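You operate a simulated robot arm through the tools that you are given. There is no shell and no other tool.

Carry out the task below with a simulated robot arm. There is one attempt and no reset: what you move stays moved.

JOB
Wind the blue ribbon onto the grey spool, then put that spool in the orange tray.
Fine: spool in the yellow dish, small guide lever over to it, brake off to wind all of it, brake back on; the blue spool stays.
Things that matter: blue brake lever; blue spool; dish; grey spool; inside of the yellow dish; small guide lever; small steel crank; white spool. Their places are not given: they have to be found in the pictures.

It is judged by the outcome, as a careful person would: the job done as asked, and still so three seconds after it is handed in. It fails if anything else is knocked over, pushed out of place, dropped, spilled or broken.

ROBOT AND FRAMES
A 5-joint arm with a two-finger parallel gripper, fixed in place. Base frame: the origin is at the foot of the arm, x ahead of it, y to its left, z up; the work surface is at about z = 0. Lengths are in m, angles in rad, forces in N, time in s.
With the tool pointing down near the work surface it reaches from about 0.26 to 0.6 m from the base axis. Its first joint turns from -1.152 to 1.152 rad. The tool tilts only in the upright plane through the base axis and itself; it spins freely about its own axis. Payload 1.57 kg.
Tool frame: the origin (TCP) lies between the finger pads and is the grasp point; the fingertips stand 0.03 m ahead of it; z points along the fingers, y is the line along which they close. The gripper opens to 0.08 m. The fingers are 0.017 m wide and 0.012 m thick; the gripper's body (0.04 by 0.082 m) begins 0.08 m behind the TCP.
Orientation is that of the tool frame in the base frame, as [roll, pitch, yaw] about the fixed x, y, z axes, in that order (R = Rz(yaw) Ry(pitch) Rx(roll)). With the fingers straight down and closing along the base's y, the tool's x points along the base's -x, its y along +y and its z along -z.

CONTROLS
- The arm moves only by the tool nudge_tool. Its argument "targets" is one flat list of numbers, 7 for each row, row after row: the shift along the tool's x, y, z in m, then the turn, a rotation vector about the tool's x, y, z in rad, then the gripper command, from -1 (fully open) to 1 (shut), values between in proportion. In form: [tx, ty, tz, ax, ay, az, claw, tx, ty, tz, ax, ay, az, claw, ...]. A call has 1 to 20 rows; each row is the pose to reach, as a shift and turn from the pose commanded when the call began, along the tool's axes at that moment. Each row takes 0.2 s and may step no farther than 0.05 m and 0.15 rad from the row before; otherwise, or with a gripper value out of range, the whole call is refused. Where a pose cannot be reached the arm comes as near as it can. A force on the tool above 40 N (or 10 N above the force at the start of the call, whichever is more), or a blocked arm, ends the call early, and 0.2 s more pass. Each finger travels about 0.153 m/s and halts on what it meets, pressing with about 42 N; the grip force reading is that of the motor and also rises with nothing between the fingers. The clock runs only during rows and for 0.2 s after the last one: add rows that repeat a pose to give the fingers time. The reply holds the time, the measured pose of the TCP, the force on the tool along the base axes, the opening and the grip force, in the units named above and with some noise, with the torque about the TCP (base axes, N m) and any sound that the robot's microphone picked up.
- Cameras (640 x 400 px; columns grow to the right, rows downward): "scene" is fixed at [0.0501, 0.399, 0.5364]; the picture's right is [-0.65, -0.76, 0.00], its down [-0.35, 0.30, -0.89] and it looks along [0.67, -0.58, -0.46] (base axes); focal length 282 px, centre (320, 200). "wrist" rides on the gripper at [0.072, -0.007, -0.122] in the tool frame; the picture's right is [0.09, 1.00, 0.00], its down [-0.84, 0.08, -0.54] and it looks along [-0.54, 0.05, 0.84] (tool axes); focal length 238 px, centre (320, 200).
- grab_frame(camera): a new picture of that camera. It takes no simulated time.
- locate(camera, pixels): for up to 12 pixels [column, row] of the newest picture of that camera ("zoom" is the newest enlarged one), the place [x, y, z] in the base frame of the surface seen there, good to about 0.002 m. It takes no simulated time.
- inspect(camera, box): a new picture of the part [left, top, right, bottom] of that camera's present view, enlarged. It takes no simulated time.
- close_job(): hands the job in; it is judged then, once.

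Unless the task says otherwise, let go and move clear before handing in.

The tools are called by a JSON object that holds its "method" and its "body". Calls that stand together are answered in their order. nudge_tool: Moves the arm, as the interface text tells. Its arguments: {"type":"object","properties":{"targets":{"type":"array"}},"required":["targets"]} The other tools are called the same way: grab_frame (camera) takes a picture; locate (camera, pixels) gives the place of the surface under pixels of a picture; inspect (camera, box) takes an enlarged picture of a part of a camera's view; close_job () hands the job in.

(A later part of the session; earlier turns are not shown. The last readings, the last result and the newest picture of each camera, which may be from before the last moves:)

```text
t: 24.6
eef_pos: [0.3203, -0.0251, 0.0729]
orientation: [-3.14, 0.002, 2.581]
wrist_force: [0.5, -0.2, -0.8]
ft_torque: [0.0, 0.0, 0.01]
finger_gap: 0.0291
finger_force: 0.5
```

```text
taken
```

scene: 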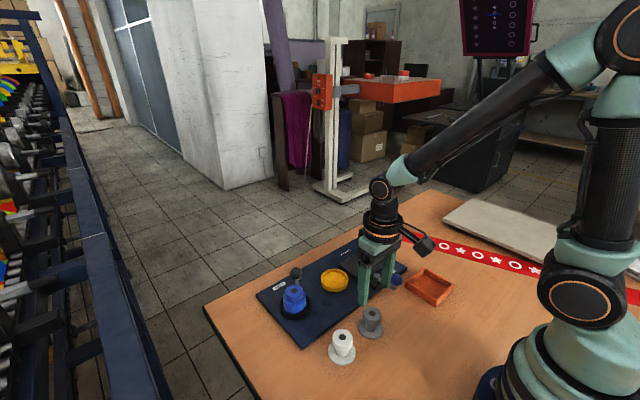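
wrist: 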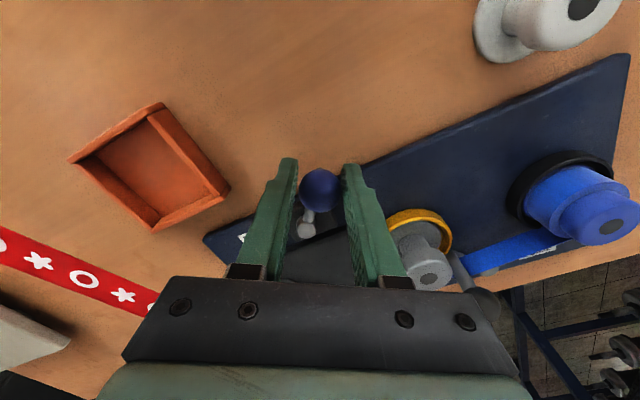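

It still moves freely, now about 35° from where it started. I'll continue along the arc.

{"method": "nudge_tool", "body": {"targets": [-0.0006, 0.0081, 0, 0, 0, 0.14, 0.28, -0.0023, 0.016, 0, 0, 0, 0.28, 0.28, -0.005, 0.0237, 0, 0, 0, 0.42, 0.28, -0.005, 0.0237, 0, 0, 0, 0.42, 0.28]}}

{"method": "grab_frame", "body": {"camera": "wrist"}}

{"method": "inspect", "body": {"camera": "scene", "box": [300, 230, 440, 320]}}

```text
t: 25.6
eef_pos: [0.3306, -0.0087, 0.0728]
orientation: [-3.134, -0.005, 2.16]
wrist_force: [-18.7, -12.1, -5.6]
ft_torque: [0.07, 0.11, -0.15]
finger_gap: 0.0483
finger_force: 11.1
```

```text
taken
```

wrist: 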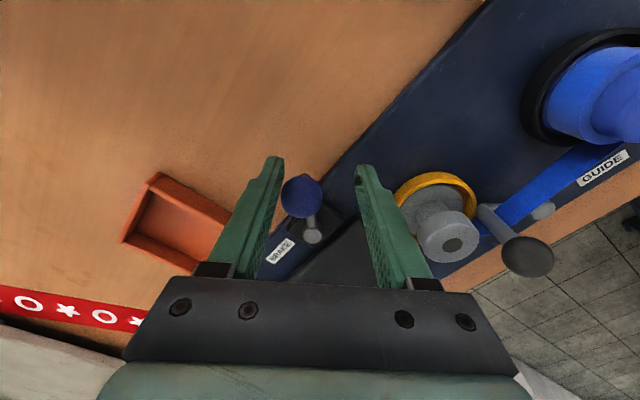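

```text
4.44 times, centred on (370, 275) of scene
```

zoom: 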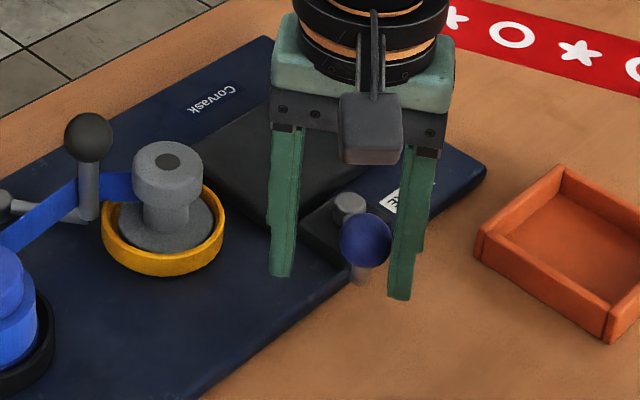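

Force climbed to about 22 N and the fingers were pushed open, so the lever is at its +y stop. I'll back off, open and rise, then look at where it rests.

{"method": "nudge_tool", "body": {"targets": [0.001, -0.006, 0, 0, 0, -0.06, 0.1, 0.001, -0.01, 0, 0, 0, -0.1, -0.3, 0.001, -0.012, 0, 0, 0, -0.1, -0.5, 0.001, -0.012, -0.03, 0, 0, -0.1, -0.5, 0.001, -0.012, -0.07, 0, 0, -0.1, -0.5, 0.001, -0.012, -0.11, 0, 0, -0.1, -0.5, 0.001, -0.012, -0.11, 0, 0, -0.1, -0.5]}}

{"method": "grab_frame", "body": {"camera": "wrist"}}

{"method": "inspect", "body": {"camera": "scene", "box": [300, 230, 440, 320]}}

```text
t: 27.2
eef_pos: [0.3257, -0.0134, 0.1812]
orientation: [-3.141, 0.0, 2.264]
wrist_force: [0.9, -0.5, 0.4]
ft_torque: [0.0, 0.0, 0.05]
finger_gap: 0.06
finger_force: 0.0
```

```text
taken
```

wrist: 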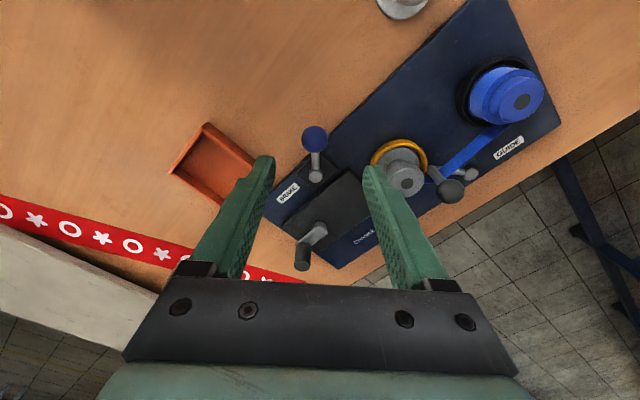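

```text
4.44 times, centred on (370, 275) of scene
```

zoom: 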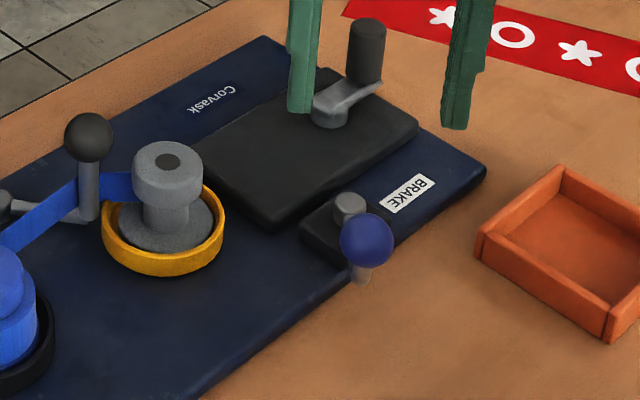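

The brake lever has swung about 40° and stays there, which I take to be brake off. Next I'll measure the crank.

{"method": "inspect", "body": {"camera": "scene", "box": [355, 225, 405, 265]}}

{"method": "locate", "body": {"camera": "wrist", "pixels": [[314, 137], [302, 137], [327, 137], [316, 176], [301, 262], [304, 245], [317, 230], [310, 240], [400, 180]]}}

```text
10.00 times, centred on (380, 245) of scene
```

zoom: 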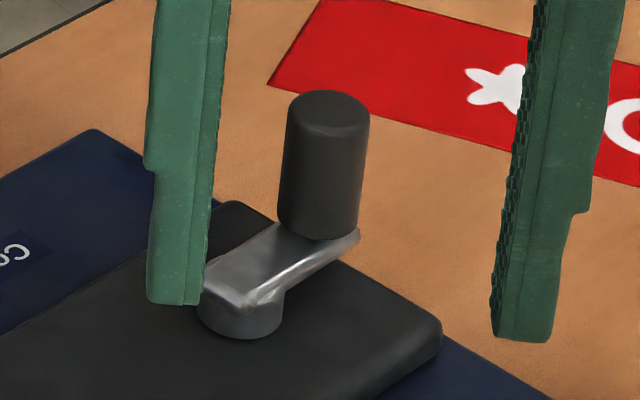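

```text
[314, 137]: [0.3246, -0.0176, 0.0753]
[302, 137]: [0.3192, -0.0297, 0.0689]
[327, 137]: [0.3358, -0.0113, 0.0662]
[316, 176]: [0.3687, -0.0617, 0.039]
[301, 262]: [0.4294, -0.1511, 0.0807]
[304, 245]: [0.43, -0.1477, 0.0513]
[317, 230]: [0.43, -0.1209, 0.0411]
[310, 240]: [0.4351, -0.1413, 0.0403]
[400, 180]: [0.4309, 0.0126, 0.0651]
```

{"method": "locate", "body": {"camera": "zoom", "pixels": [[328, 108], [290, 150], [365, 150], [325, 170], [320, 220], [235, 285], [275, 255], [320, 100], [240, 320], [345, 238]]}}

{"method": "inspect", "body": {"camera": "wrist", "box": [280, 205, 350, 285]}}

```text
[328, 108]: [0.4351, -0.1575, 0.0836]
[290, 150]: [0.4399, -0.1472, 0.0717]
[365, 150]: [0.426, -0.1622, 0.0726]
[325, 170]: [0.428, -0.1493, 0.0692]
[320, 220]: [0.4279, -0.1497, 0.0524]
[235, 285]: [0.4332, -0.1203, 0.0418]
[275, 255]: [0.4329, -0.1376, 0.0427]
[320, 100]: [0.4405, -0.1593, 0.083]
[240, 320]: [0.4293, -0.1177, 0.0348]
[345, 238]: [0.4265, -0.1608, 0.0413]
```

```text
5.00 times, centred on (315, 245) of wrist
```

zoom: 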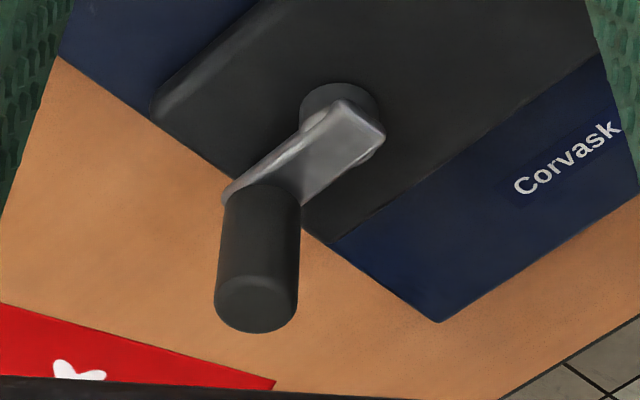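

The handle axis is near (0.4335, −0.155), radius about 10 mm, spanning z 0.045–0.083. I need the hub centre, so I'll sample more points on the arm and hub.

{"method": "locate", "body": {"camera": "zoom", "pixels": [[350, 105], [383, 130], [345, 160], [300, 130], [335, 90], [303, 108], [375, 105], [370, 155], [262, 185], [225, 195], [256, 305]]}}

```text
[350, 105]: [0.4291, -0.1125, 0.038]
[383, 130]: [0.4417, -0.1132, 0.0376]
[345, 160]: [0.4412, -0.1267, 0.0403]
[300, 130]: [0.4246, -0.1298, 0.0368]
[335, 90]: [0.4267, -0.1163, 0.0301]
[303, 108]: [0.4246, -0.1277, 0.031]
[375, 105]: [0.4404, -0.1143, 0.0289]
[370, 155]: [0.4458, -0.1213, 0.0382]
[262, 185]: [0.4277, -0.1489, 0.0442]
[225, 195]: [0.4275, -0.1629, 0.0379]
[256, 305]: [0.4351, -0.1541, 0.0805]
```

I put the hub near (0.435, −0.123), giving a crank radius of about 32 mm. I'll move above the handle with the tool squared up.

{"method": "nudge_tool", "body": {"targets": [-0.0254, -0.001, 0, 0, 0, -0.1254, -0.4, -0.0509, -0.002, 0, 0, 0, -0.2509, -0.4, -0.0763, -0.003, 0, 0, 0, -0.3763, -0.4, -0.1018, -0.004, 0, 0, 0, -0.5017, -0.4, -0.1272, -0.005, 0.01, 0, 0, -0.6271, -0.4, -0.1527, -0.006, 0.02, 0, 0, -0.7526, -0.4, -0.1781, -0.0072, 0.041, 0, 0, -0.878, -0.4, -0.1781, -0.0072, 0.041, 0, 0, -0.878, -0.4]}}

{"method": "grab_frame", "body": {"camera": "wrist"}}

{"method": "inspect", "body": {"camera": "wrist", "box": [260, 90, 400, 220]}}

```text
t: 29.0
eef_pos: [0.4343, -0.1558, 0.1443]
orientation: [3.14, 0.0, -3.14]
wrist_force: [-0.8, 0.7, 0.1]
ft_torque: [0.02, 0.0, -0.01]
finger_gap: 0.0563
finger_force: 0.1
```

```text
taken
```

wrist: 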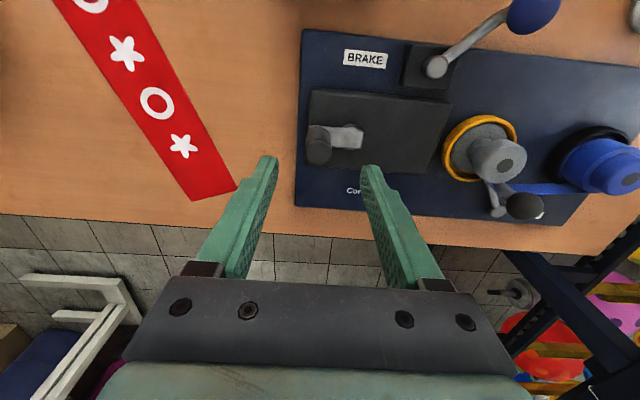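

```text
3.08 times, centred on (330, 155) of wrist
```

zoom: 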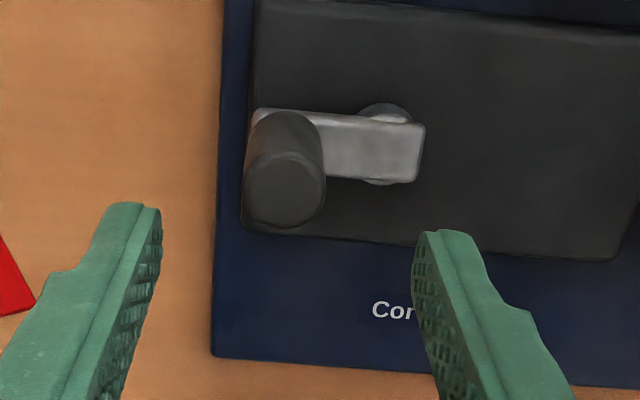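

From directly above, the hub collar shows at about (385,145) and the handle top at (285,192) in the zoom. I'll locate these points.

{"method": "locate", "body": {"camera": "zoom", "pixels": [[285, 190], [250, 190], [323, 190], [285, 160], [285, 218], [385, 107], [385, 182], [405, 108], [423, 150], [352, 107], [412, 115]]}}

```text
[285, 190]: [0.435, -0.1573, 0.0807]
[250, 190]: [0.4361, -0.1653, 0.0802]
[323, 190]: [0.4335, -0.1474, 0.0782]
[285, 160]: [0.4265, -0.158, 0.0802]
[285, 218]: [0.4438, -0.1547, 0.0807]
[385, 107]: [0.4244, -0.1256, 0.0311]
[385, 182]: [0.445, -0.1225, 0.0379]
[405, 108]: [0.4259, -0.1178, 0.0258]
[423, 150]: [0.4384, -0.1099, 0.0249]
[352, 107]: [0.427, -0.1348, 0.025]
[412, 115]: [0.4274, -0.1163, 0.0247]
```

The handle centre is (0.435, −0.1565) and the hub about (0.436, −0.1235), so R ≈ 0.033. I'll descend around the handle and close lightly on it.

{"method": "nudge_tool", "body": {"targets": [-0.0007, -0.0007, 0.03, 0, 0, 0, -0.4, -0.0007, -0.0007, 0.06, 0, 0, 0, -0.4, -0.0007, -0.0007, 0.06, 0, 0, 0, 0, -0.0007, -0.0007, 0.06, 0, 0, 0, 0.55, -0.0007, -0.0007, 0.06, 0, 0, 0, 0.55, -0.0007, -0.0007, 0.06, 0, 0, 0, 0.55]}}

{"method": "grab_frame", "body": {"camera": "wrist"}}

{"method": "inspect", "body": {"camera": "scene", "box": [270, 215, 430, 325]}}

```text
t: 30.4
eef_pos: [0.4329, -0.1574, 0.0834]
orientation: [3.141, 0.001, 3.141]
wrist_force: [0.0, 8.2, -0.3]
ft_torque: [-0.32, -0.28, 0.02]
finger_gap: 0.0221
finger_force: 35.3
```

```text
taken
```

wrist: 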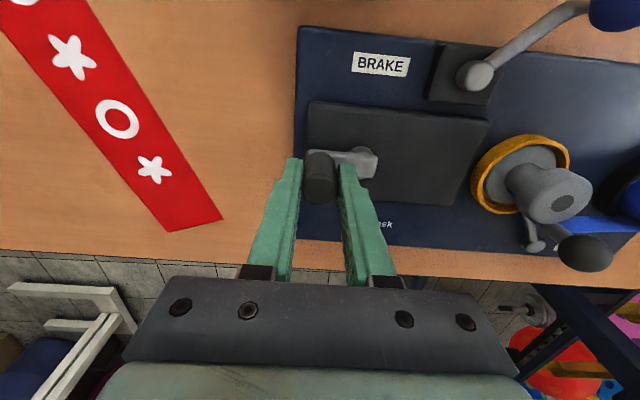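

```text
3.64 times, centred on (350, 270) of scene
```

zoom: 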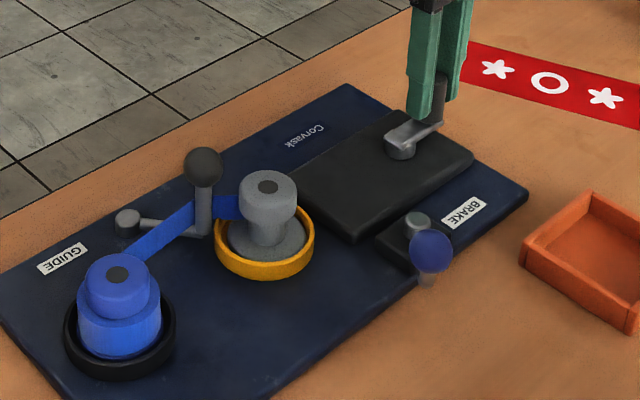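

The handle is gripped (gap 22 mm), with an 8 N side force showing I'm slightly off in −y. I'll ease the grip, re-centre, and try an eighth of a turn clockwise seen from above.

{"method": "nudge_tool", "body": {"targets": [0, 0.0015, 0, 0, 0, 0, 0.5, 0, 0.0015, 0, 0, 0, 0, 0.5]}}

{"method": "nudge_tool", "body": {"targets": [0.0062, 0.0006, 0, 0, 0, 0, 0.5, 0.0122, 0.0024, 0, 0, 0, 0, 0.5, 0.0178, 0.0054, 0, 0, 0, 0, 0.5, 0.0226, 0.0094, 0, 0, 0, 0, 0.5, 0.0226, 0.0094, 0, 0, 0, 0, 0.5]}}

{"method": "grab_frame", "body": {"camera": "wrist"}}

{"method": "inspect", "body": {"camera": "scene", "box": [270, 215, 430, 325]}}

```text
t: 31.0
eef_pos: [0.4326, -0.1565, 0.0842]
orientation: [3.139, 0.002, 3.137]
wrist_force: [0.2, -17.8, 0.6]
ft_torque: [0.14, 0.62, -0.03]
finger_gap: 0.0222
finger_force: 35.1
```

```text
t: 32.2
eef_pos: [0.4139, -0.1468, 0.0846]
orientation: [-3.14, 0.005, 3.141]
wrist_force: [10.3, -15.6, 3.3]
ft_torque: [0.16, -0.16, -0.04]
finger_gap: 0.0223
finger_force: 35.0
```

```text
taken
```

wrist: 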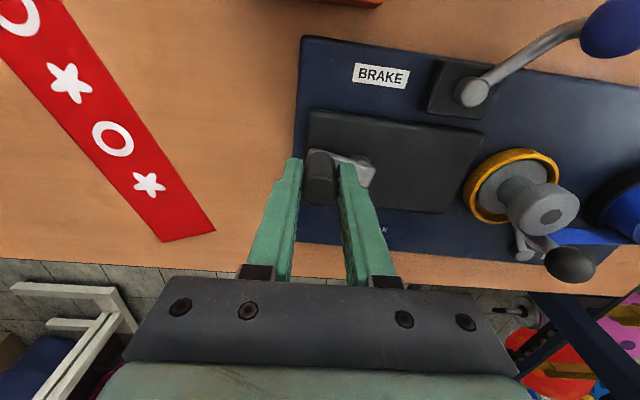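

```text
3.64 times, centred on (350, 270) of scene
```

zoom: 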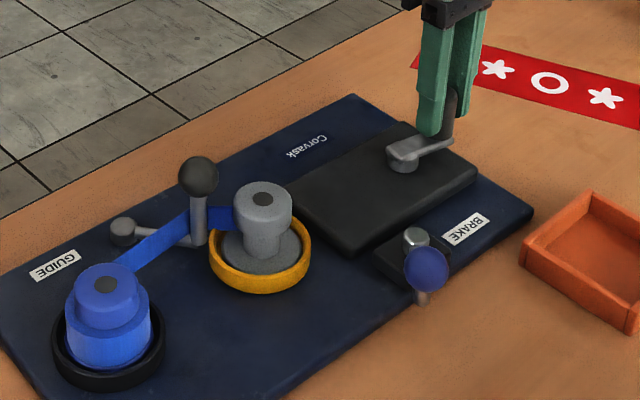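

The panel itself has slid: BRAKE and the dish moved a few pixels in the scene zoom while the tray didn't. The firm grip dragged it, so I'll let go now and measure the shift.

{"method": "nudge_tool", "body": {"targets": [0, 0, 0, 0, 0, 0, 0.2, 0, 0, 0, 0, 0, 0, 0.2, 0, 0, 0, 0, 0, 0, 0.1]}}

{"method": "grab_frame", "body": {"camera": "scene"}}

{"method": "inspect", "body": {"camera": "scene", "box": [240, 220, 470, 370]}}

{"method": "grab_frame", "body": {"camera": "wrist"}}

```text
t: 33.0
eef_pos: [0.4121, -0.1447, 0.0834]
orientation: [-3.141, 0.0, -3.141]
wrist_force: [0.0, 0.6, 0.6]
ft_torque: [0.04, 0.0, 0.03]
finger_gap: 0.036
finger_force: 0.1
```

```text
taken
```

scene: 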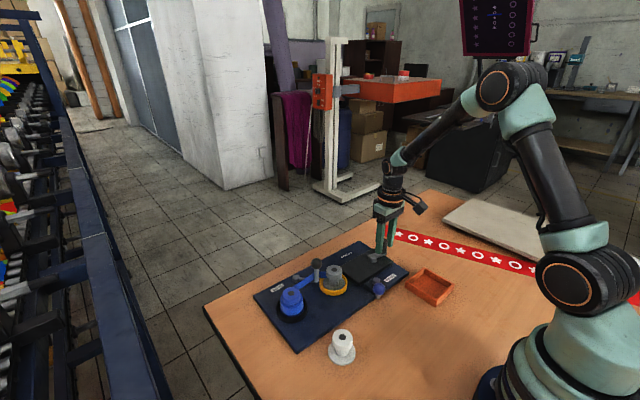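

```text
2.67 times, centred on (355, 295) of scene
```

zoom: 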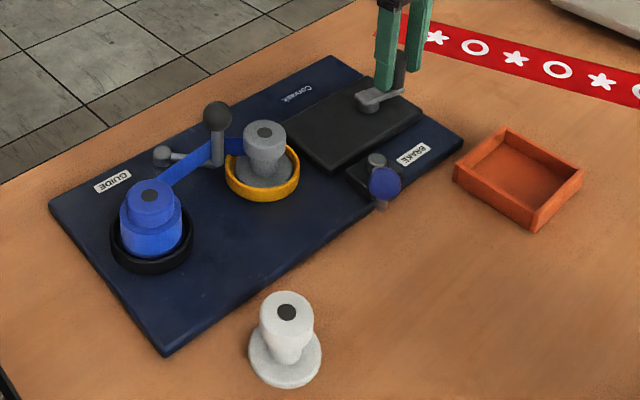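

```text
taken
```

wrist: 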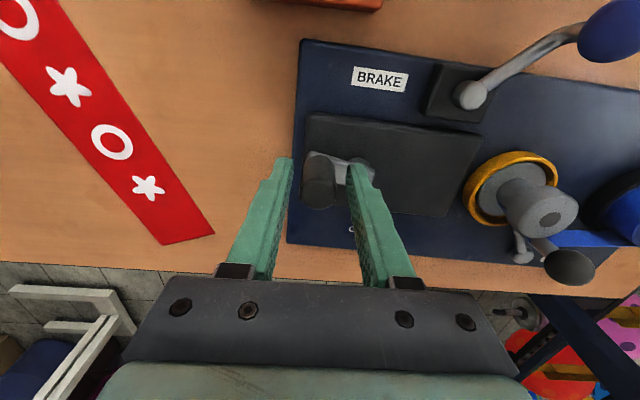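

The panel's corners moved from about (57,205), (180,345), (460,130) to (48,203), (165,355), (463,145) in the same zoom. I'll measure where its parts are now.

{"method": "locate", "body": {"camera": "zoom", "pixels": [[149, 196], [263, 131], [50, 204], [165, 353], [333, 58], [462, 143], [382, 163], [163, 152], [217, 115]]}}

{"method": "locate", "body": {"camera": "wrist", "pixels": [[551, 216], [472, 93], [320, 195], [358, 185], [300, 42], [288, 240], [520, 155]]}}

```text
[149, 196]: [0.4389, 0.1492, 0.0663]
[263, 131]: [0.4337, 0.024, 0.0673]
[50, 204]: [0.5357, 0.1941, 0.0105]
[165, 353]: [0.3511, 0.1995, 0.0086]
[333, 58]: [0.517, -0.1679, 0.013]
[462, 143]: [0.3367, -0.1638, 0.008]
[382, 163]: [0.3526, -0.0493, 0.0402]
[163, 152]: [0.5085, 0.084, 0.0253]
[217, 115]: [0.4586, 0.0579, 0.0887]
```

```text
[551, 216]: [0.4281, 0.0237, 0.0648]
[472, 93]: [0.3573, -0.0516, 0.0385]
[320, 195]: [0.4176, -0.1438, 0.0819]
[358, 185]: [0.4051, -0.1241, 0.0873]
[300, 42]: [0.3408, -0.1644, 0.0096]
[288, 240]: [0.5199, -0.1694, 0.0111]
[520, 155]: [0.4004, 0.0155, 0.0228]
```

The panel has shifted about 5–13 mm and turned about 2.6°. The handle doesn't swivel in a firm grip, so I'll rise and turn the tool so the pads push along the handle's path, then cage it loosely and spin with it. I'll set the panel straight later.

{"method": "nudge_tool", "body": {"targets": [0, 0, -0.03, 0, 0, 0, 0.1, 0, 0, -0.06, 0, 0, -0.1, -0.2, 0, 0, -0.06, 0, 0, -0.24, -0.2, 0, 0, -0.06, 0, 0, -0.38, -0.2, 0, 0, -0.06, 0, 0, -0.52, -0.2, 0, 0, -0.06, 0, 0, -0.66, -0.2, 0, 0, -0.06, 0, 0, -0.8, -0.2, 0, 0, -0.06, 0, 0, -0.94, -0.2, 0, 0, -0.06, 0, 0, -1.08, -0.2, 0, 0, -0.06, 0, 0, -1.22, -0.2, 0, 0, -0.06, 0, 0, -1.36, -0.2, 0, 0, -0.06, 0, 0, -1.5, -0.2, 0, 0, -0.06, 0, 0, -1.5, -0.2]}}

{"method": "grab_frame", "body": {"camera": "wrist"}}

{"method": "inspect", "body": {"camera": "wrist", "box": [250, 80, 390, 220]}}

```text
t: 35.8
eef_pos: [0.4123, -0.1455, 0.1447]
orientation: [-3.141, 0.0, -1.64]
wrist_force: [0.4, -1.3, -0.8]
ft_torque: [-0.01, 0.02, -0.01]
finger_gap: 0.0483
finger_force: 0.1
```

```text
taken
```

wrist: 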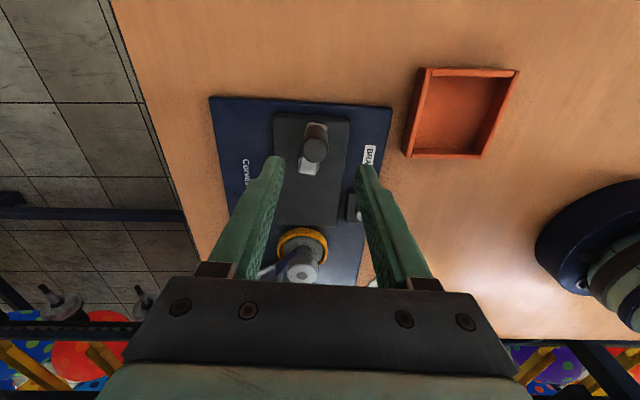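

```text
2.86 times, centred on (320, 150) of wrist
```

zoom: 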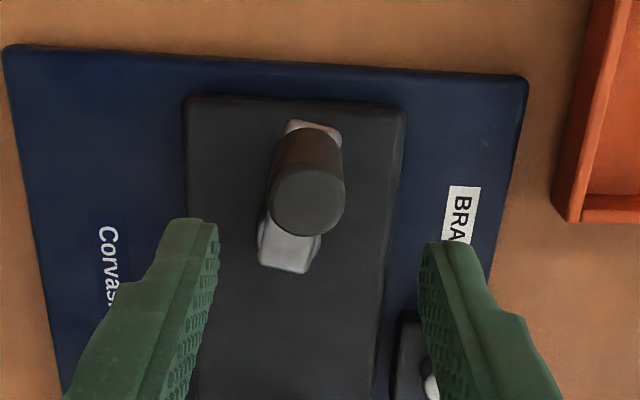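

Now I'll locate the handle (310,200 in the zoom) and the crank arm ends at its current angle.

{"method": "locate", "body": {"camera": "zoom", "pixels": [[310, 200], [275, 200], [343, 200], [310, 170], [310, 230], [263, 225], [318, 250], [290, 265], [262, 245], [290, 125], [335, 130]]}}

```text
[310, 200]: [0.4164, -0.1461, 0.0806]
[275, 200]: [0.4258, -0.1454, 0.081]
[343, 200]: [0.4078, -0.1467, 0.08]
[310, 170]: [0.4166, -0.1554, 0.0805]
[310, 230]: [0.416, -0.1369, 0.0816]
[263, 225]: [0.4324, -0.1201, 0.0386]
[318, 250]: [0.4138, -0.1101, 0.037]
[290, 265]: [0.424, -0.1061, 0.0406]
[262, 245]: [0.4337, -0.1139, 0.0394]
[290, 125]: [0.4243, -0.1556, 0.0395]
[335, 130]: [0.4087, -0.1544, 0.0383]
```

The handle is at (0.4165, −0.146), the hub about (0.4235, −0.1135), and the arm about 11° past −y. I'll align, descend and cage it with about 1 mm of slack per side.

{"method": "nudge_tool", "body": {"targets": [0.0002, -0.0042, 0, 0, 0, 0.124, -0.2, 0.0002, -0.0042, 0.03, 0, 0, 0.124, -0.2, 0.0002, -0.0042, 0.061, 0, 0, 0.124, -0.2, 0.0002, -0.0042, 0.061, 0, 0, 0.124, -0.2, 0.0002, -0.0042, 0.061, 0, 0, 0.124, 0.2, 0.0002, -0.0042, 0.061, 0, 0, 0.124, 0.38, 0.0002, -0.0042, 0.061, 0, 0, 0.124, 0.38]}}

{"method": "inspect", "body": {"camera": "wrist", "box": [240, 100, 400, 260]}}

```text
t: 37.4
eef_pos: [0.4184, -0.1469, 0.0839]
orientation: [3.14, -0.002, -1.766]
wrist_force: [-0.1, -0.2, 0.5]
ft_torque: [0.04, 0.0, 0.03]
finger_gap: 0.025
finger_force: 0.1
```

```text
2.50 times, centred on (320, 180) of wrist
```

zoom: 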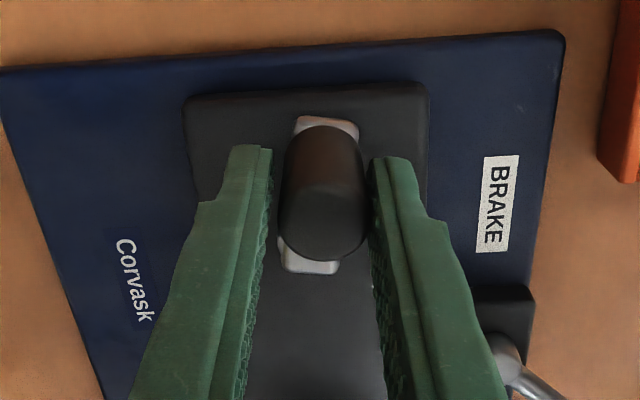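

The handle is caged with no load. I'll try a small clockwise arc of 0.42 rad and check the force and the panel.

{"method": "nudge_tool", "body": {"targets": [-0.0003, 0.0046, 0, 0, 0, 0.14, 0.38, -0.0013, 0.0091, 0, 0, 0, 0.28, 0.38, -0.0029, 0.0135, 0, 0, 0, 0.42, 0.38, -0.0029, 0.0135, 0, 0, 0, 0.42, 0.38]}}

{"method": "inspect", "body": {"camera": "wrist", "box": [240, 100, 400, 260]}}

{"method": "inspect", "body": {"camera": "scene", "box": [240, 220, 470, 370]}}

```text
t: 38.4
eef_pos: [0.406, -0.1419, 0.084]
orientation: [-3.135, 0.0, -2.189]
wrist_force: [14.8, -12.8, 2.4]
ft_torque: [-0.13, -0.12, -0.05]
finger_gap: 0.0415
finger_force: 9.4
```

```text
2.50 times, centred on (320, 180) of wrist
```

zoom: 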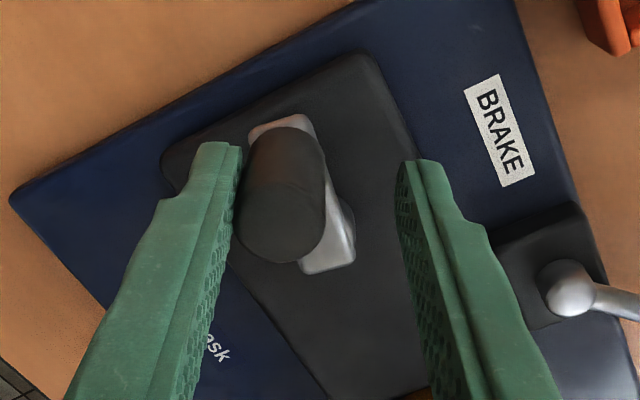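

```text
2.67 times, centred on (355, 295) of scene
```

zoom: 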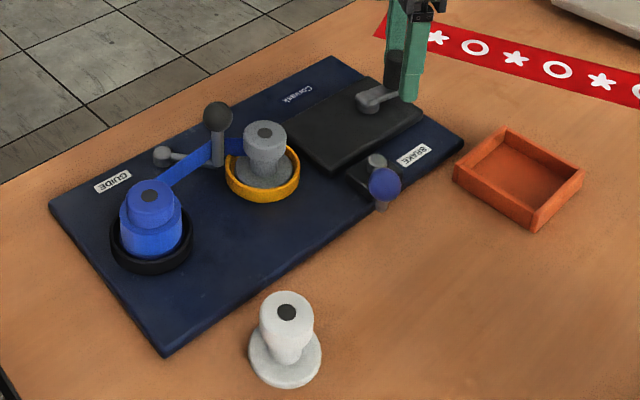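

Clockwise is blocked: the crank stayed put and the fingers were pushed open at about 19 N, though the panel held. I'll come back and try the same arc counter-clockwise.

{"method": "nudge_tool", "body": {"targets": [-0.0003, -0.0046, 0, 0, 0, -0.14, 0.38, -0.0013, -0.0091, 0, 0, 0, -0.28, 0.38, -0.0029, -0.0135, 0, 0, 0, -0.42, 0.38, -0.005, -0.0175, 0, 0, 0, -0.56, 0.38, -0.0078, -0.0213, 0, 0, 0, -0.7, 0.38, -0.0078, -0.0213, 0, 0, 0, -0.7, 0.38]}}

{"method": "inspect", "body": {"camera": "wrist", "box": [240, 100, 400, 260]}}

{"method": "inspect", "body": {"camera": "scene", "box": [240, 220, 470, 370]}}

```text
t: 39.8
eef_pos: [0.4262, -0.1461, 0.0818]
orientation: [-3.14, 0.0, -1.484]
wrist_force: [0.2, -0.9, -0.5]
ft_torque: [0.02, -0.02, 0.0]
finger_gap: 0.0252
finger_force: 0.0
```

```text
2.50 times, centred on (320, 180) of wrist
```

zoom: 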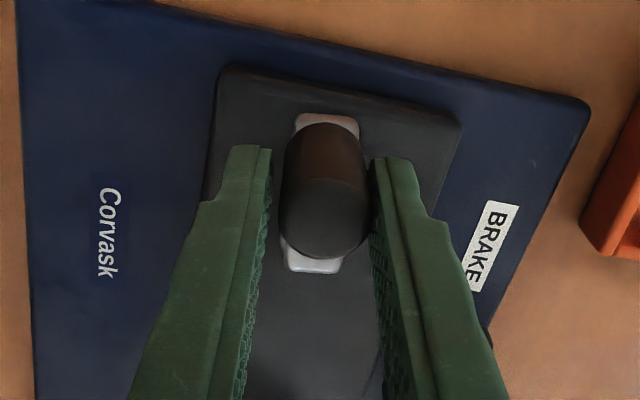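

```text
2.67 times, centred on (355, 295) of scene
```

zoom: 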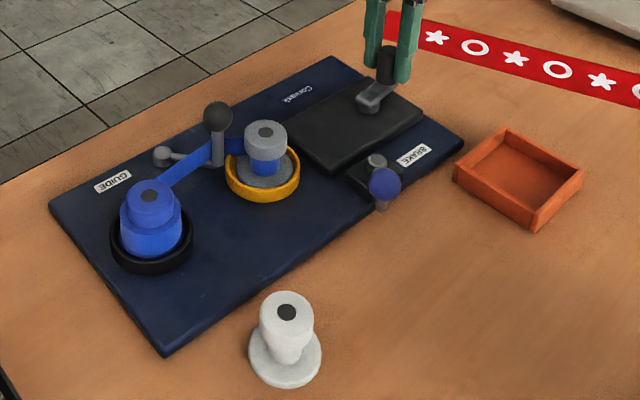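

Counter-clockwise turns freely, and the grey spool now shows blue ribbon on it; the panel didn't move. I'll keep cranking that way, about 1.5 rad first to check the wrist spin.

{"method": "nudge_tool", "body": {"targets": [-0.0004, -0.0049, 0, 0, 0, -0.149, 0.38, -0.0015, -0.0097, 0, 0, 0, -0.298, 0.38, -0.0032, -0.0143, 0, 0, 0, -0.447, 0.38, -0.0057, -0.0185, 0, 0, 0, -0.596, 0.38, -0.0087, -0.0224, 0, 0, 0, -0.745, 0.38, -0.0123, -0.0257, 0, 0, 0, -0.894, 0.38, -0.0164, -0.0285, 0, 0, 0, -1.043, 0.38, -0.0208, -0.0307, 0, 0, 0, -1.192, 0.38, -0.0255, -0.0321, 0, 0, 0, -1.341, 0.38, -0.0303, -0.0329, 0, 0, 0, -1.49, 0.38, -0.0303, -0.0329, 0, 0, 0, -1.49, 0.38]}}

{"method": "inspect", "body": {"camera": "wrist", "box": [240, 100, 400, 260]}}

{"method": "inspect", "body": {"camera": "scene", "box": [240, 220, 470, 370]}}

```text
t: 42.2
eef_pos: [0.4615, 0.0321, 0.0822]
orientation: [3.141, -0.002, -0.06]
wrist_force: [0.5, 0.1, 0.7]
ft_torque: [0.01, -0.04, -0.02]
finger_gap: 0.0247
finger_force: 0.1
out of reach, approached as far as the arm can: row 8, 9, 10, 11
```

```text
2.50 times, centred on (320, 180) of wrist
```

zoom: 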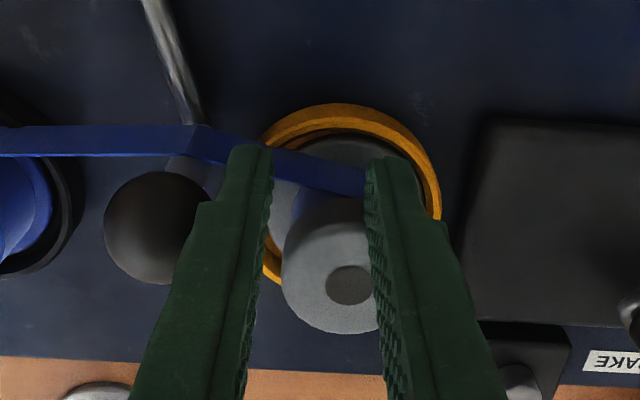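

```text
2.67 times, centred on (355, 295) of scene
```

zoom: 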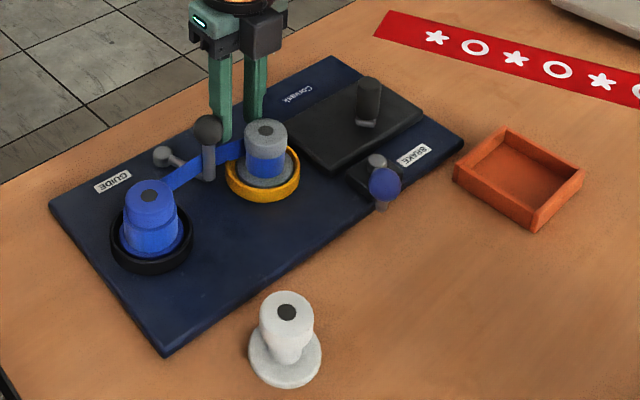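

The wrist hit its spin limit, so the arm swung over toward the dish. The spool still sits in the dish, but the guide ball looks pushed back a little (207,130 vs 217,115). I'll rise straight up and inspect.

{"method": "nudge_tool", "body": {"targets": [0, 0, 0, 0, 0, 0, 0.38, 0, 0, 0, 0, 0, 0, 0.38]}}

```text
t: 42.8
eef_pos: [0.4602, 0.031, 0.0829]
orientation: [3.14, 0.001, -0.063]
wrist_force: [1.2, 0.2, 0.4]
ft_torque: [0.03, -0.01, 0.02]
finger_gap: 0.0248
finger_force: 0.0
```

Holding still gave no out-of-reach message, so the commanded pose is the present one. Now I'll go straight up.

{"method": "nudge_tool", "body": {"targets": [0, 0, -0.02, 0, 0, 0, 0.38, 0, 0, -0.05, 0, 0, 0, 0.38, 0, 0, -0.09, 0, 0, 0, 0.38, 0, 0, -0.12, 0, 0, 0, 0.38, 0, 0, -0.12, 0, 0, 0, 0.38]}}

{"method": "grab_frame", "body": {"camera": "wrist"}}

{"method": "inspect", "body": {"camera": "scene", "box": [270, 225, 430, 325]}}

```text
t: 44.0
eef_pos: [0.4612, 0.0355, 0.204]
orientation: [3.141, 0.0, -0.062]
wrist_force: [-0.3, 0.7, -0.1]
ft_torque: [-0.01, 0.0, -0.02]
finger_gap: 0.0247
finger_force: 0.0
```

```text
taken
```

wrist: 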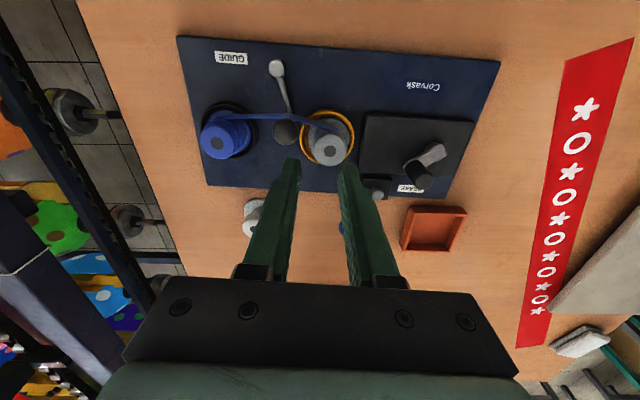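

```text
4.00 times, centred on (350, 275) of scene
```

zoom: 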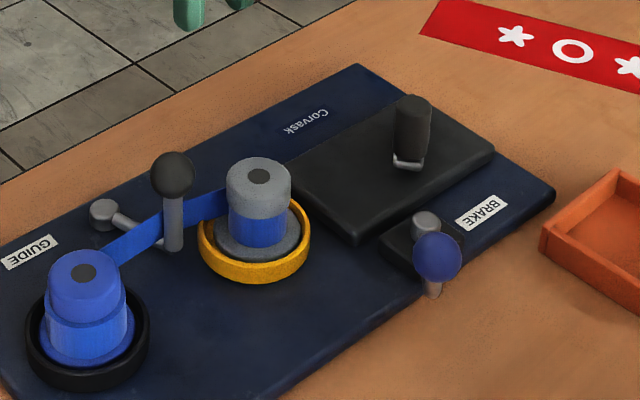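

The guide lever has been pushed back by about a centimetre, but the ribbon is winding well: the grey spool carries blue and the blue spool is thinner. I'll locate the guide ball and crank from here.

{"method": "locate", "body": {"camera": "wrist", "pixels": [[286, 132], [275, 132], [297, 132], [277, 68], [330, 150], [418, 162], [410, 165], [438, 152], [376, 185], [218, 145]]}}

{"method": "inspect", "body": {"camera": "wrist", "box": [250, 40, 470, 210]}}

```text
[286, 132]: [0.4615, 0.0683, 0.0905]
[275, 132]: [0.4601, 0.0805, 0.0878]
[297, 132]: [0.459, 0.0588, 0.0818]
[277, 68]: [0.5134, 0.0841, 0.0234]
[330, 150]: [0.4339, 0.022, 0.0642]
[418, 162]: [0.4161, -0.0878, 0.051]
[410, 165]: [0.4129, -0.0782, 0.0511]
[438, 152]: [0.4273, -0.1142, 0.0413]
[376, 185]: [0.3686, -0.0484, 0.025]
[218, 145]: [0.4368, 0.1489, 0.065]
```

```text
2.35 times, centred on (360, 125) of wrist
```

zoom: 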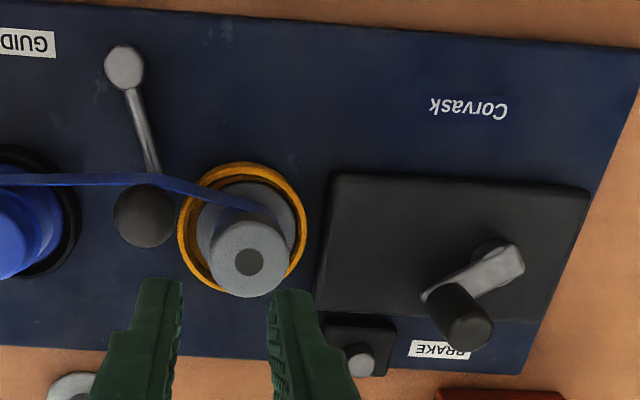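

The guide ball is at about (0.460, 0.0695) with its pivot at (0.511, 0.084), and the crank handle now lies on the +y side of its hub. I'll unwind the wrist to face the guide ball, staying high.

{"method": "nudge_tool", "body": {"targets": [0, -0.005, 0, 0, 0, 0.1474, -0.4, 0, -0.01, 0, 0, 0, 0.2948, -0.4, -0.001, -0.015, 0, 0, 0, 0.4422, -0.4, -0.0015, -0.02, 0, 0, 0, 0.5896, -0.4, -0.002, -0.025, 0, 0, 0, 0.737, -0.4, -0.0025, -0.03, 0, 0, 0, 0.8844, -0.4, -0.0033, -0.0339, 0, 0, 0, 1.0318, -0.4, -0.0033, -0.0339, 0, 0, 0, 1.1792, -0.4, -0.0033, -0.0339, 0, 0, 0, 1.3266, -0.4, -0.0033, -0.0339, 0, 0, 0, 1.474, -0.4, -0.0033, -0.0339, 0, 0, 0, 1.6214, -0.4, -0.0033, -0.0339, 0, 0, 0, 1.7688, -0.4, -0.0033, -0.0339, 0, 0, 0, 1.9162, -0.4, -0.0033, -0.0339, 0, 0, 0, 2.0636, -0.4, -0.0033, -0.0339, 0, 0, 0, 2.211, -0.4, -0.0033, -0.0339, 0, 0, 0, 2.3584, -0.4, -0.0033, -0.0339, 0, 0, 0, 2.5058, -0.4, -0.0033, -0.0339, 0, 0, 0, 2.6532, -0.4, -0.0033, -0.0339, 0, 0, 0, 2.8, -0.4, -0.0033, -0.0339, 0, 0, 0, 2.8, -0.4]}}

{"method": "grab_frame", "body": {"camera": "wrist"}}

```text
t: 48.2
eef_pos: [0.4619, 0.0662, 0.2053]
orientation: [3.14, 0.0, -2.866]
wrist_force: [0.6, -0.2, -0.7]
ft_torque: [-0.01, -0.02, -0.04]
finger_gap: 0.0562
finger_force: 0.0
```

```text
taken
```

wrist: 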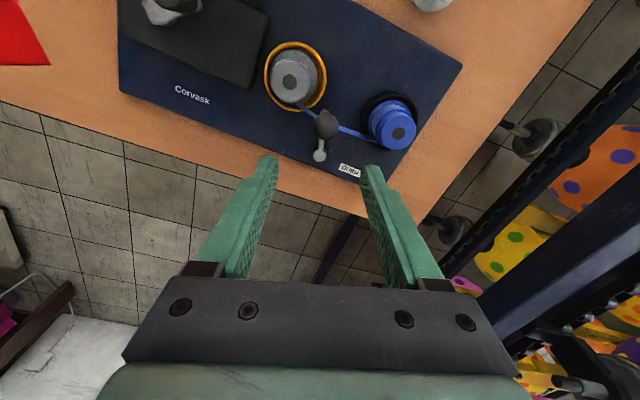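

The ball is at (326,124), just right of the finger midline. I'll locate it before descending.

{"method": "locate", "body": {"camera": "wrist", "pixels": [[326, 124], [316, 122], [337, 122], [326, 112], [326, 135], [320, 156], [292, 84]]}}

```text
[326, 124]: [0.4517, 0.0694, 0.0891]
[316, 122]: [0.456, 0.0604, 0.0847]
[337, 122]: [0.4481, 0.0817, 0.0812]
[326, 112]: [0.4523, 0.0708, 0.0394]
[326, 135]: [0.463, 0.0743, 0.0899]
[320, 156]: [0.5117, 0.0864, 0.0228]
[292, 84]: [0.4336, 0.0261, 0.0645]
```

The ball centre is about (0.457, 0.0715). I'll correct and descend with a moderate opening, then close to the loose cage.

{"method": "nudge_tool", "body": {"targets": [0.0034, 0.0062, 0.03, 0, 0, 0, -0.1, 0.0034, 0.0062, 0.06, 0, 0, 0, -0.1, 0.0034, 0.0062, 0.09, 0, 0, 0, -0.1, 0.0034, 0.0062, 0.113, 0, 0, 0, -0.1, 0.0034, 0.0062, 0.113, 0, 0, 0, -0.1, 0.0034, 0.0062, 0.113, 0, 0, 0, 0.28, 0.0034, 0.0062, 0.113, 0, 0, 0, 0.28]}}

{"method": "inspect", "body": {"camera": "wrist", "box": [240, 100, 400, 260]}}

{"method": "inspect", "body": {"camera": "scene", "box": [270, 225, 430, 325]}}

```text
t: 49.8
eef_pos: [0.4553, 0.0716, 0.0914]
orientation: [3.141, 0.001, -2.863]
wrist_force: [-1.0, 0.3, 0.2]
ft_torque: [-0.04, -0.01, -0.01]
finger_gap: 0.029
finger_force: 0.0
```

```text
2.50 times, centred on (320, 180) of wrist
```

zoom: 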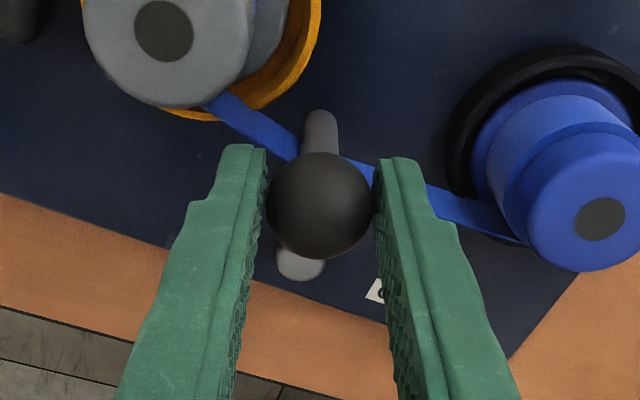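

```text
4.00 times, centred on (350, 275) of scene
```

zoom: 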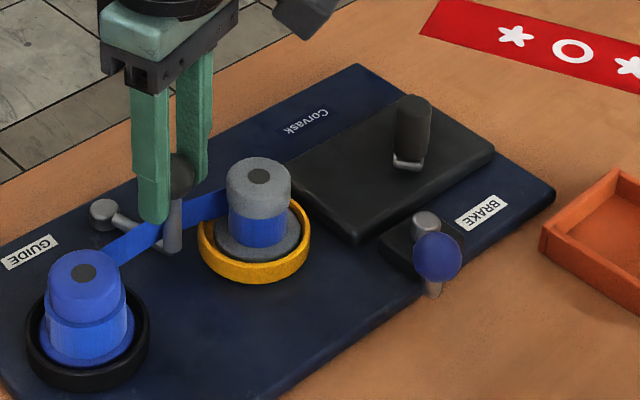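

The ball is caged again. I'll sweep it back to its stop by the dish.

{"method": "nudge_tool", "body": {"targets": [-0.0005, -0.0073, 0, 0, 0, -0.14, 0.28, -0.002, -0.0144, 0, 0, 0, -0.28, 0.28, -0.0036, -0.0191, 0, 0, 0, -0.38, 0.28, -0.0045, -0.0212, 0, 0, 0, -0.42, 0.28, -0.0045, -0.0212, 0, 0, 0, -0.42, 0.28]}}

{"method": "inspect", "body": {"camera": "wrist", "box": [240, 100, 400, 260]}}

```text
t: 51.0
eef_pos: [0.4653, 0.0521, 0.0922]
orientation: [3.14, 0.001, -2.444]
wrist_force: [0.0, -0.6, -0.3]
ft_torque: [-0.04, 0.02, -0.01]
finger_gap: 0.0289
finger_force: 0.0
```

```text
2.50 times, centred on (320, 180) of wrist
```

zoom: 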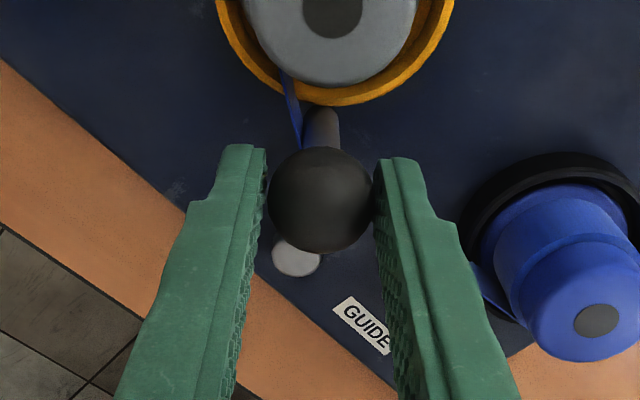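

The lever follows with almost no force. I'll go a few mm further to touch the stop.

{"method": "nudge_tool", "body": {"targets": [-0.0001, -0.002, 0, 0, 0, -0.04, 0.28, -0.0002, -0.004, 0, 0, 0, -0.08, 0.28, -0.0004, -0.0055, 0, 0, 0, -0.1, 0.28, -0.0004, -0.0055, 0, 0, 0, -0.1, 0.28]}}

{"method": "inspect", "body": {"camera": "wrist", "box": [240, 100, 400, 260]}}

```text
t: 52.0
eef_pos: [0.4694, 0.0485, 0.0915]
orientation: [3.141, 0.0, -2.343]
wrist_force: [-3.9, 9.4, 0.7]
ft_torque: [0.09, 0.09, -0.08]
finger_gap: 0.0373
finger_force: 4.4
```

```text
2.50 times, centred on (320, 180) of wrist
```

zoom: 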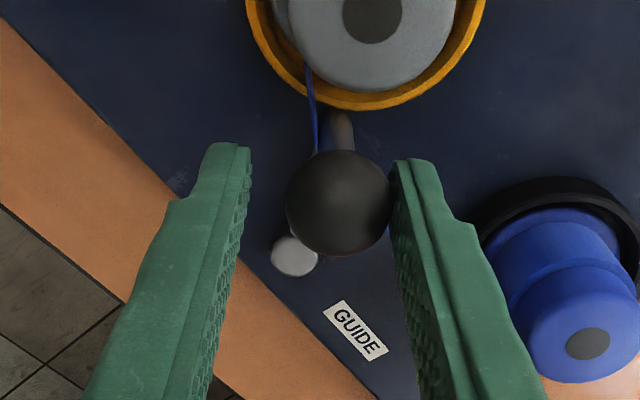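

It's at the stop (10 N). I'll back off, open slightly and rise, then check the scene.

{"method": "nudge_tool", "body": {"targets": [0, 0.004, 0, 0, 0, 0, 0.1, 0, 0.004, 0, 0, 0, 0, -0.1, 0, 0.004, 0, 0, 0, 0, -0.1, 0, 0.004, -0.03, 0, 0, 0, -0.1, 0, 0.004, -0.07, 0, 0, 0, -0.1, 0, 0.004, -0.11, 0, 0, 0, -0.1, 0, 0.004, -0.11, 0, 0, 0, -0.1]}}

{"method": "inspect", "body": {"camera": "scene", "box": [240, 220, 470, 370]}}

{"method": "inspect", "body": {"camera": "scene", "box": [270, 225, 430, 325]}}

```text
t: 53.6
eef_pos: [0.4658, 0.0487, 0.2005]
orientation: [-3.141, 0.0, -2.345]
wrist_force: [-0.5, -0.3, 0.4]
ft_torque: [-0.01, 0.01, -0.01]
finger_gap: 0.0439
finger_force: 0.0
```

```text
2.67 times, centred on (355, 295) of scene
```

zoom: 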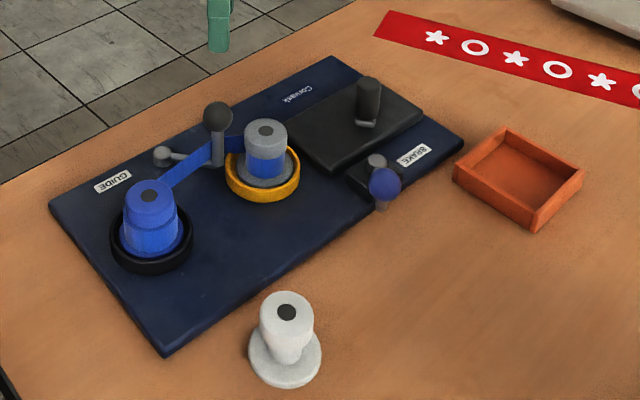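

```text
4.00 times, centred on (350, 275) of scene
```

zoom: 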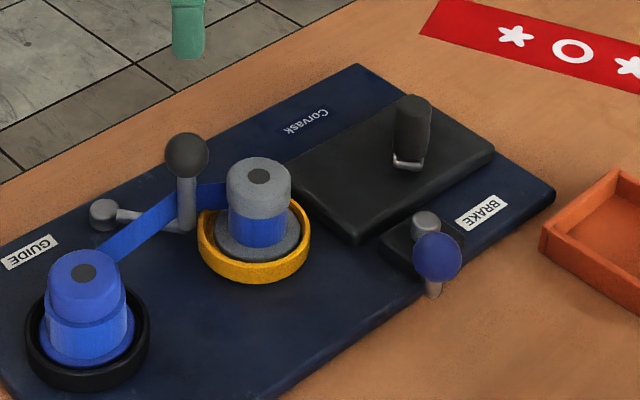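

The guide is back at its stop and everything else is still in place. The handle can only move on its circle, so I'll use the closed fingers as a plain pusher orbiting behind it, with no spin needed. First I'll move above the hub area.

{"method": "nudge_tool", "body": {"targets": [0.0187, -0.0133, 0, 0, 0, 0.1328, 0.4, 0.0375, -0.0266, 0, 0, 0, 0.2657, 1, 0.0562, -0.0399, 0, 0, 0, 0.3985, 1, 0.0749, -0.0532, 0, 0, 0, 0.5313, 1, 0.0937, -0.0665, 0, 0, 0, 0.6642, 1, 0.1124, -0.0798, 0, 0, 0, 0.797, 1, 0.1124, -0.0798, 0.03, 0, 0, 0.797, 1, 0.1124, -0.0798, 0.05, 0, 0, 0.797, 1, 0.1124, -0.0798, 0.05, 0, 0, 0.797, 1]}}

{"method": "grab_frame", "body": {"camera": "wrist"}}

{"method": "inspect", "body": {"camera": "wrist", "box": [210, 70, 400, 220]}}

```text
t: 55.6
eef_pos: [0.4465, -0.0868, 0.1533]
orientation: [3.141, 0.0, -3.142]
wrist_force: [0.4, 0.6, 0.2]
ft_torque: [0.01, 0.0, 0.01]
finger_gap: 0.0
finger_force: 22.0
```

```text
taken
```

wrist: 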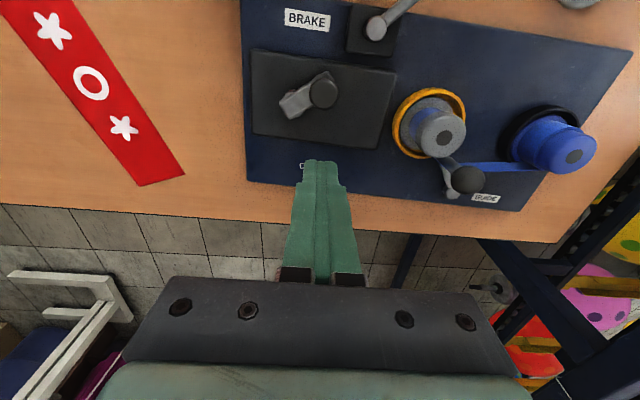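

```text
2.67 times, centred on (305, 145) of wrist
```

zoom: 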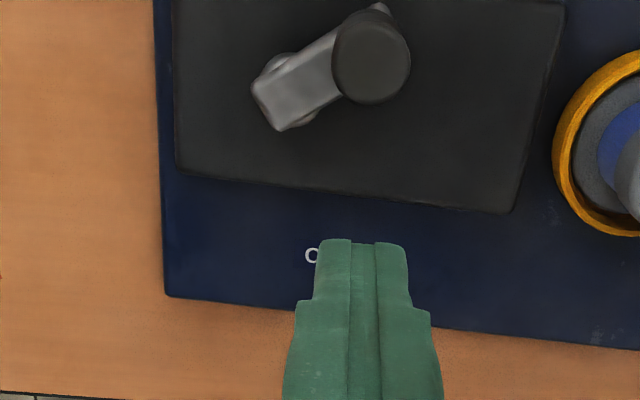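

The handle is at (378,68) in the zoom with its arm running back to the hub near (290,90). I'll locate them to pin down the circle.

{"method": "locate", "body": {"camera": "zoom", "pixels": [[372, 65], [337, 65], [407, 65], [375, 30], [372, 98], [254, 90], [280, 128], [340, 95], [300, 50], [283, 58], [310, 115]]}}

```text
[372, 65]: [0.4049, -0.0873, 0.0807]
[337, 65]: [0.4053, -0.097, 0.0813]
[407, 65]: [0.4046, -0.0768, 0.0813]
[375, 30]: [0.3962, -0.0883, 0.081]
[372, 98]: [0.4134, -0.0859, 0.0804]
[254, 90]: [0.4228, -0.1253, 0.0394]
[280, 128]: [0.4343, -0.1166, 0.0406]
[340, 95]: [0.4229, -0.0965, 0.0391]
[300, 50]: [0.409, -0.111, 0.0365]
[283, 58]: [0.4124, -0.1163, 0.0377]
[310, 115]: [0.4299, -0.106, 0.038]
```

The hub is at about (0.4238, −0.1140) with the handle at 125° on a 33 mm circle. I'll lower the closed fingers onto the circle about 65° behind the handle.

{"method": "nudge_tool", "body": {"targets": [0.0062, 0.0016, 0.02, 0, 0, 0, 1, 0.0062, 0.0016, 0.05, 0, 0, 0, 1, 0.0062, 0.0016, 0.071, 0, 0, 0, 1, 0.0062, 0.0016, 0.071, 0, 0, 0, 1]}}

{"method": "inspect", "body": {"camera": "wrist", "box": [210, 100, 400, 250]}}

```text
t: 56.6
eef_pos: [0.441, -0.0854, 0.0819]
orientation: [-3.14, 0.0, -3.139]
wrist_force: [-0.4, 0.1, 1.1]
ft_torque: [0.01, 0.01, -0.01]
finger_gap: 0.0002
finger_force: 20.9
```

```text
2.67 times, centred on (305, 175) of wrist
```

zoom: 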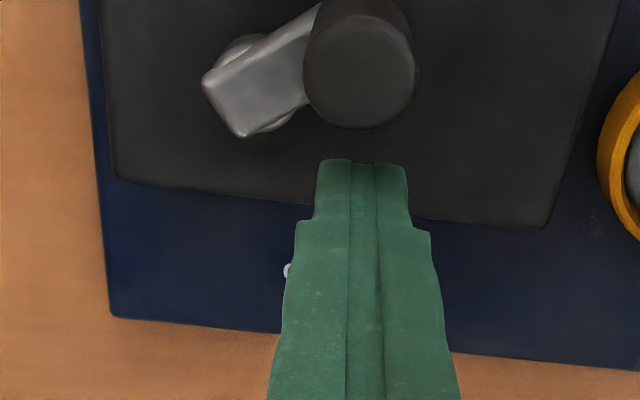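

The pusher sits clear behind the handle. I'll orbit a third of a turn as a test.

{"method": "nudge_tool", "body": {"targets": [0.0096, 0.0037, 0, 0, 0, 0, 1, 0.0199, 0.0042, 0, 0, 0, 0, 1, 0.0299, 0.0016, 0, 0, 0, 0, 1, 0.0386, -0.0041, 0, 0, 0, 0, 1, 0.0451, -0.0121, 0, 0, 0, 0, 1, 0.0488, -0.0217, 0, 0, 0, 0, 1]}}

{"method": "inspect", "body": {"camera": "wrist", "box": [210, 70, 430, 250]}}

{"method": "inspect", "body": {"camera": "scene", "box": [240, 220, 470, 370]}}

```text
t: 58.0
eef_pos: [0.392, -0.1063, 0.083]
orientation: [-3.141, 0.0, -3.139]
wrist_force: [0.3, 0.4, 1.0]
ft_torque: [-0.01, 0.02, 0.02]
finger_gap: 0.0001
finger_force: 20.3
```

```text
2.22 times, centred on (320, 160) of wrist
```

zoom: 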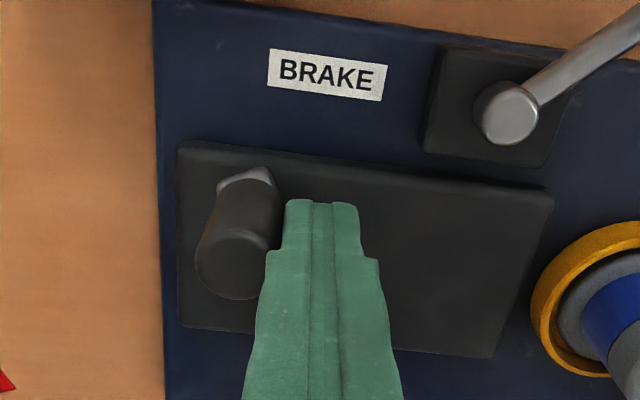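

```text
2.67 times, centred on (355, 295) of scene
```

zoom: 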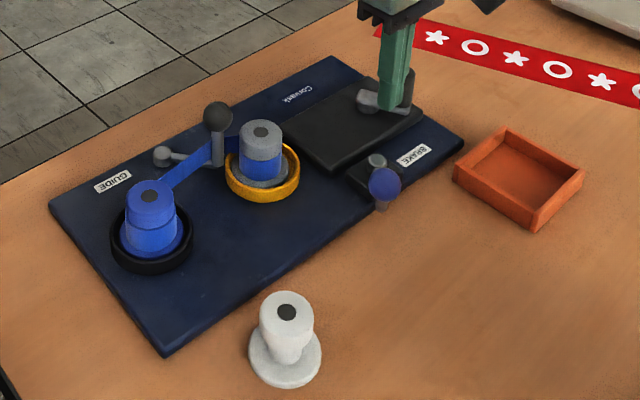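

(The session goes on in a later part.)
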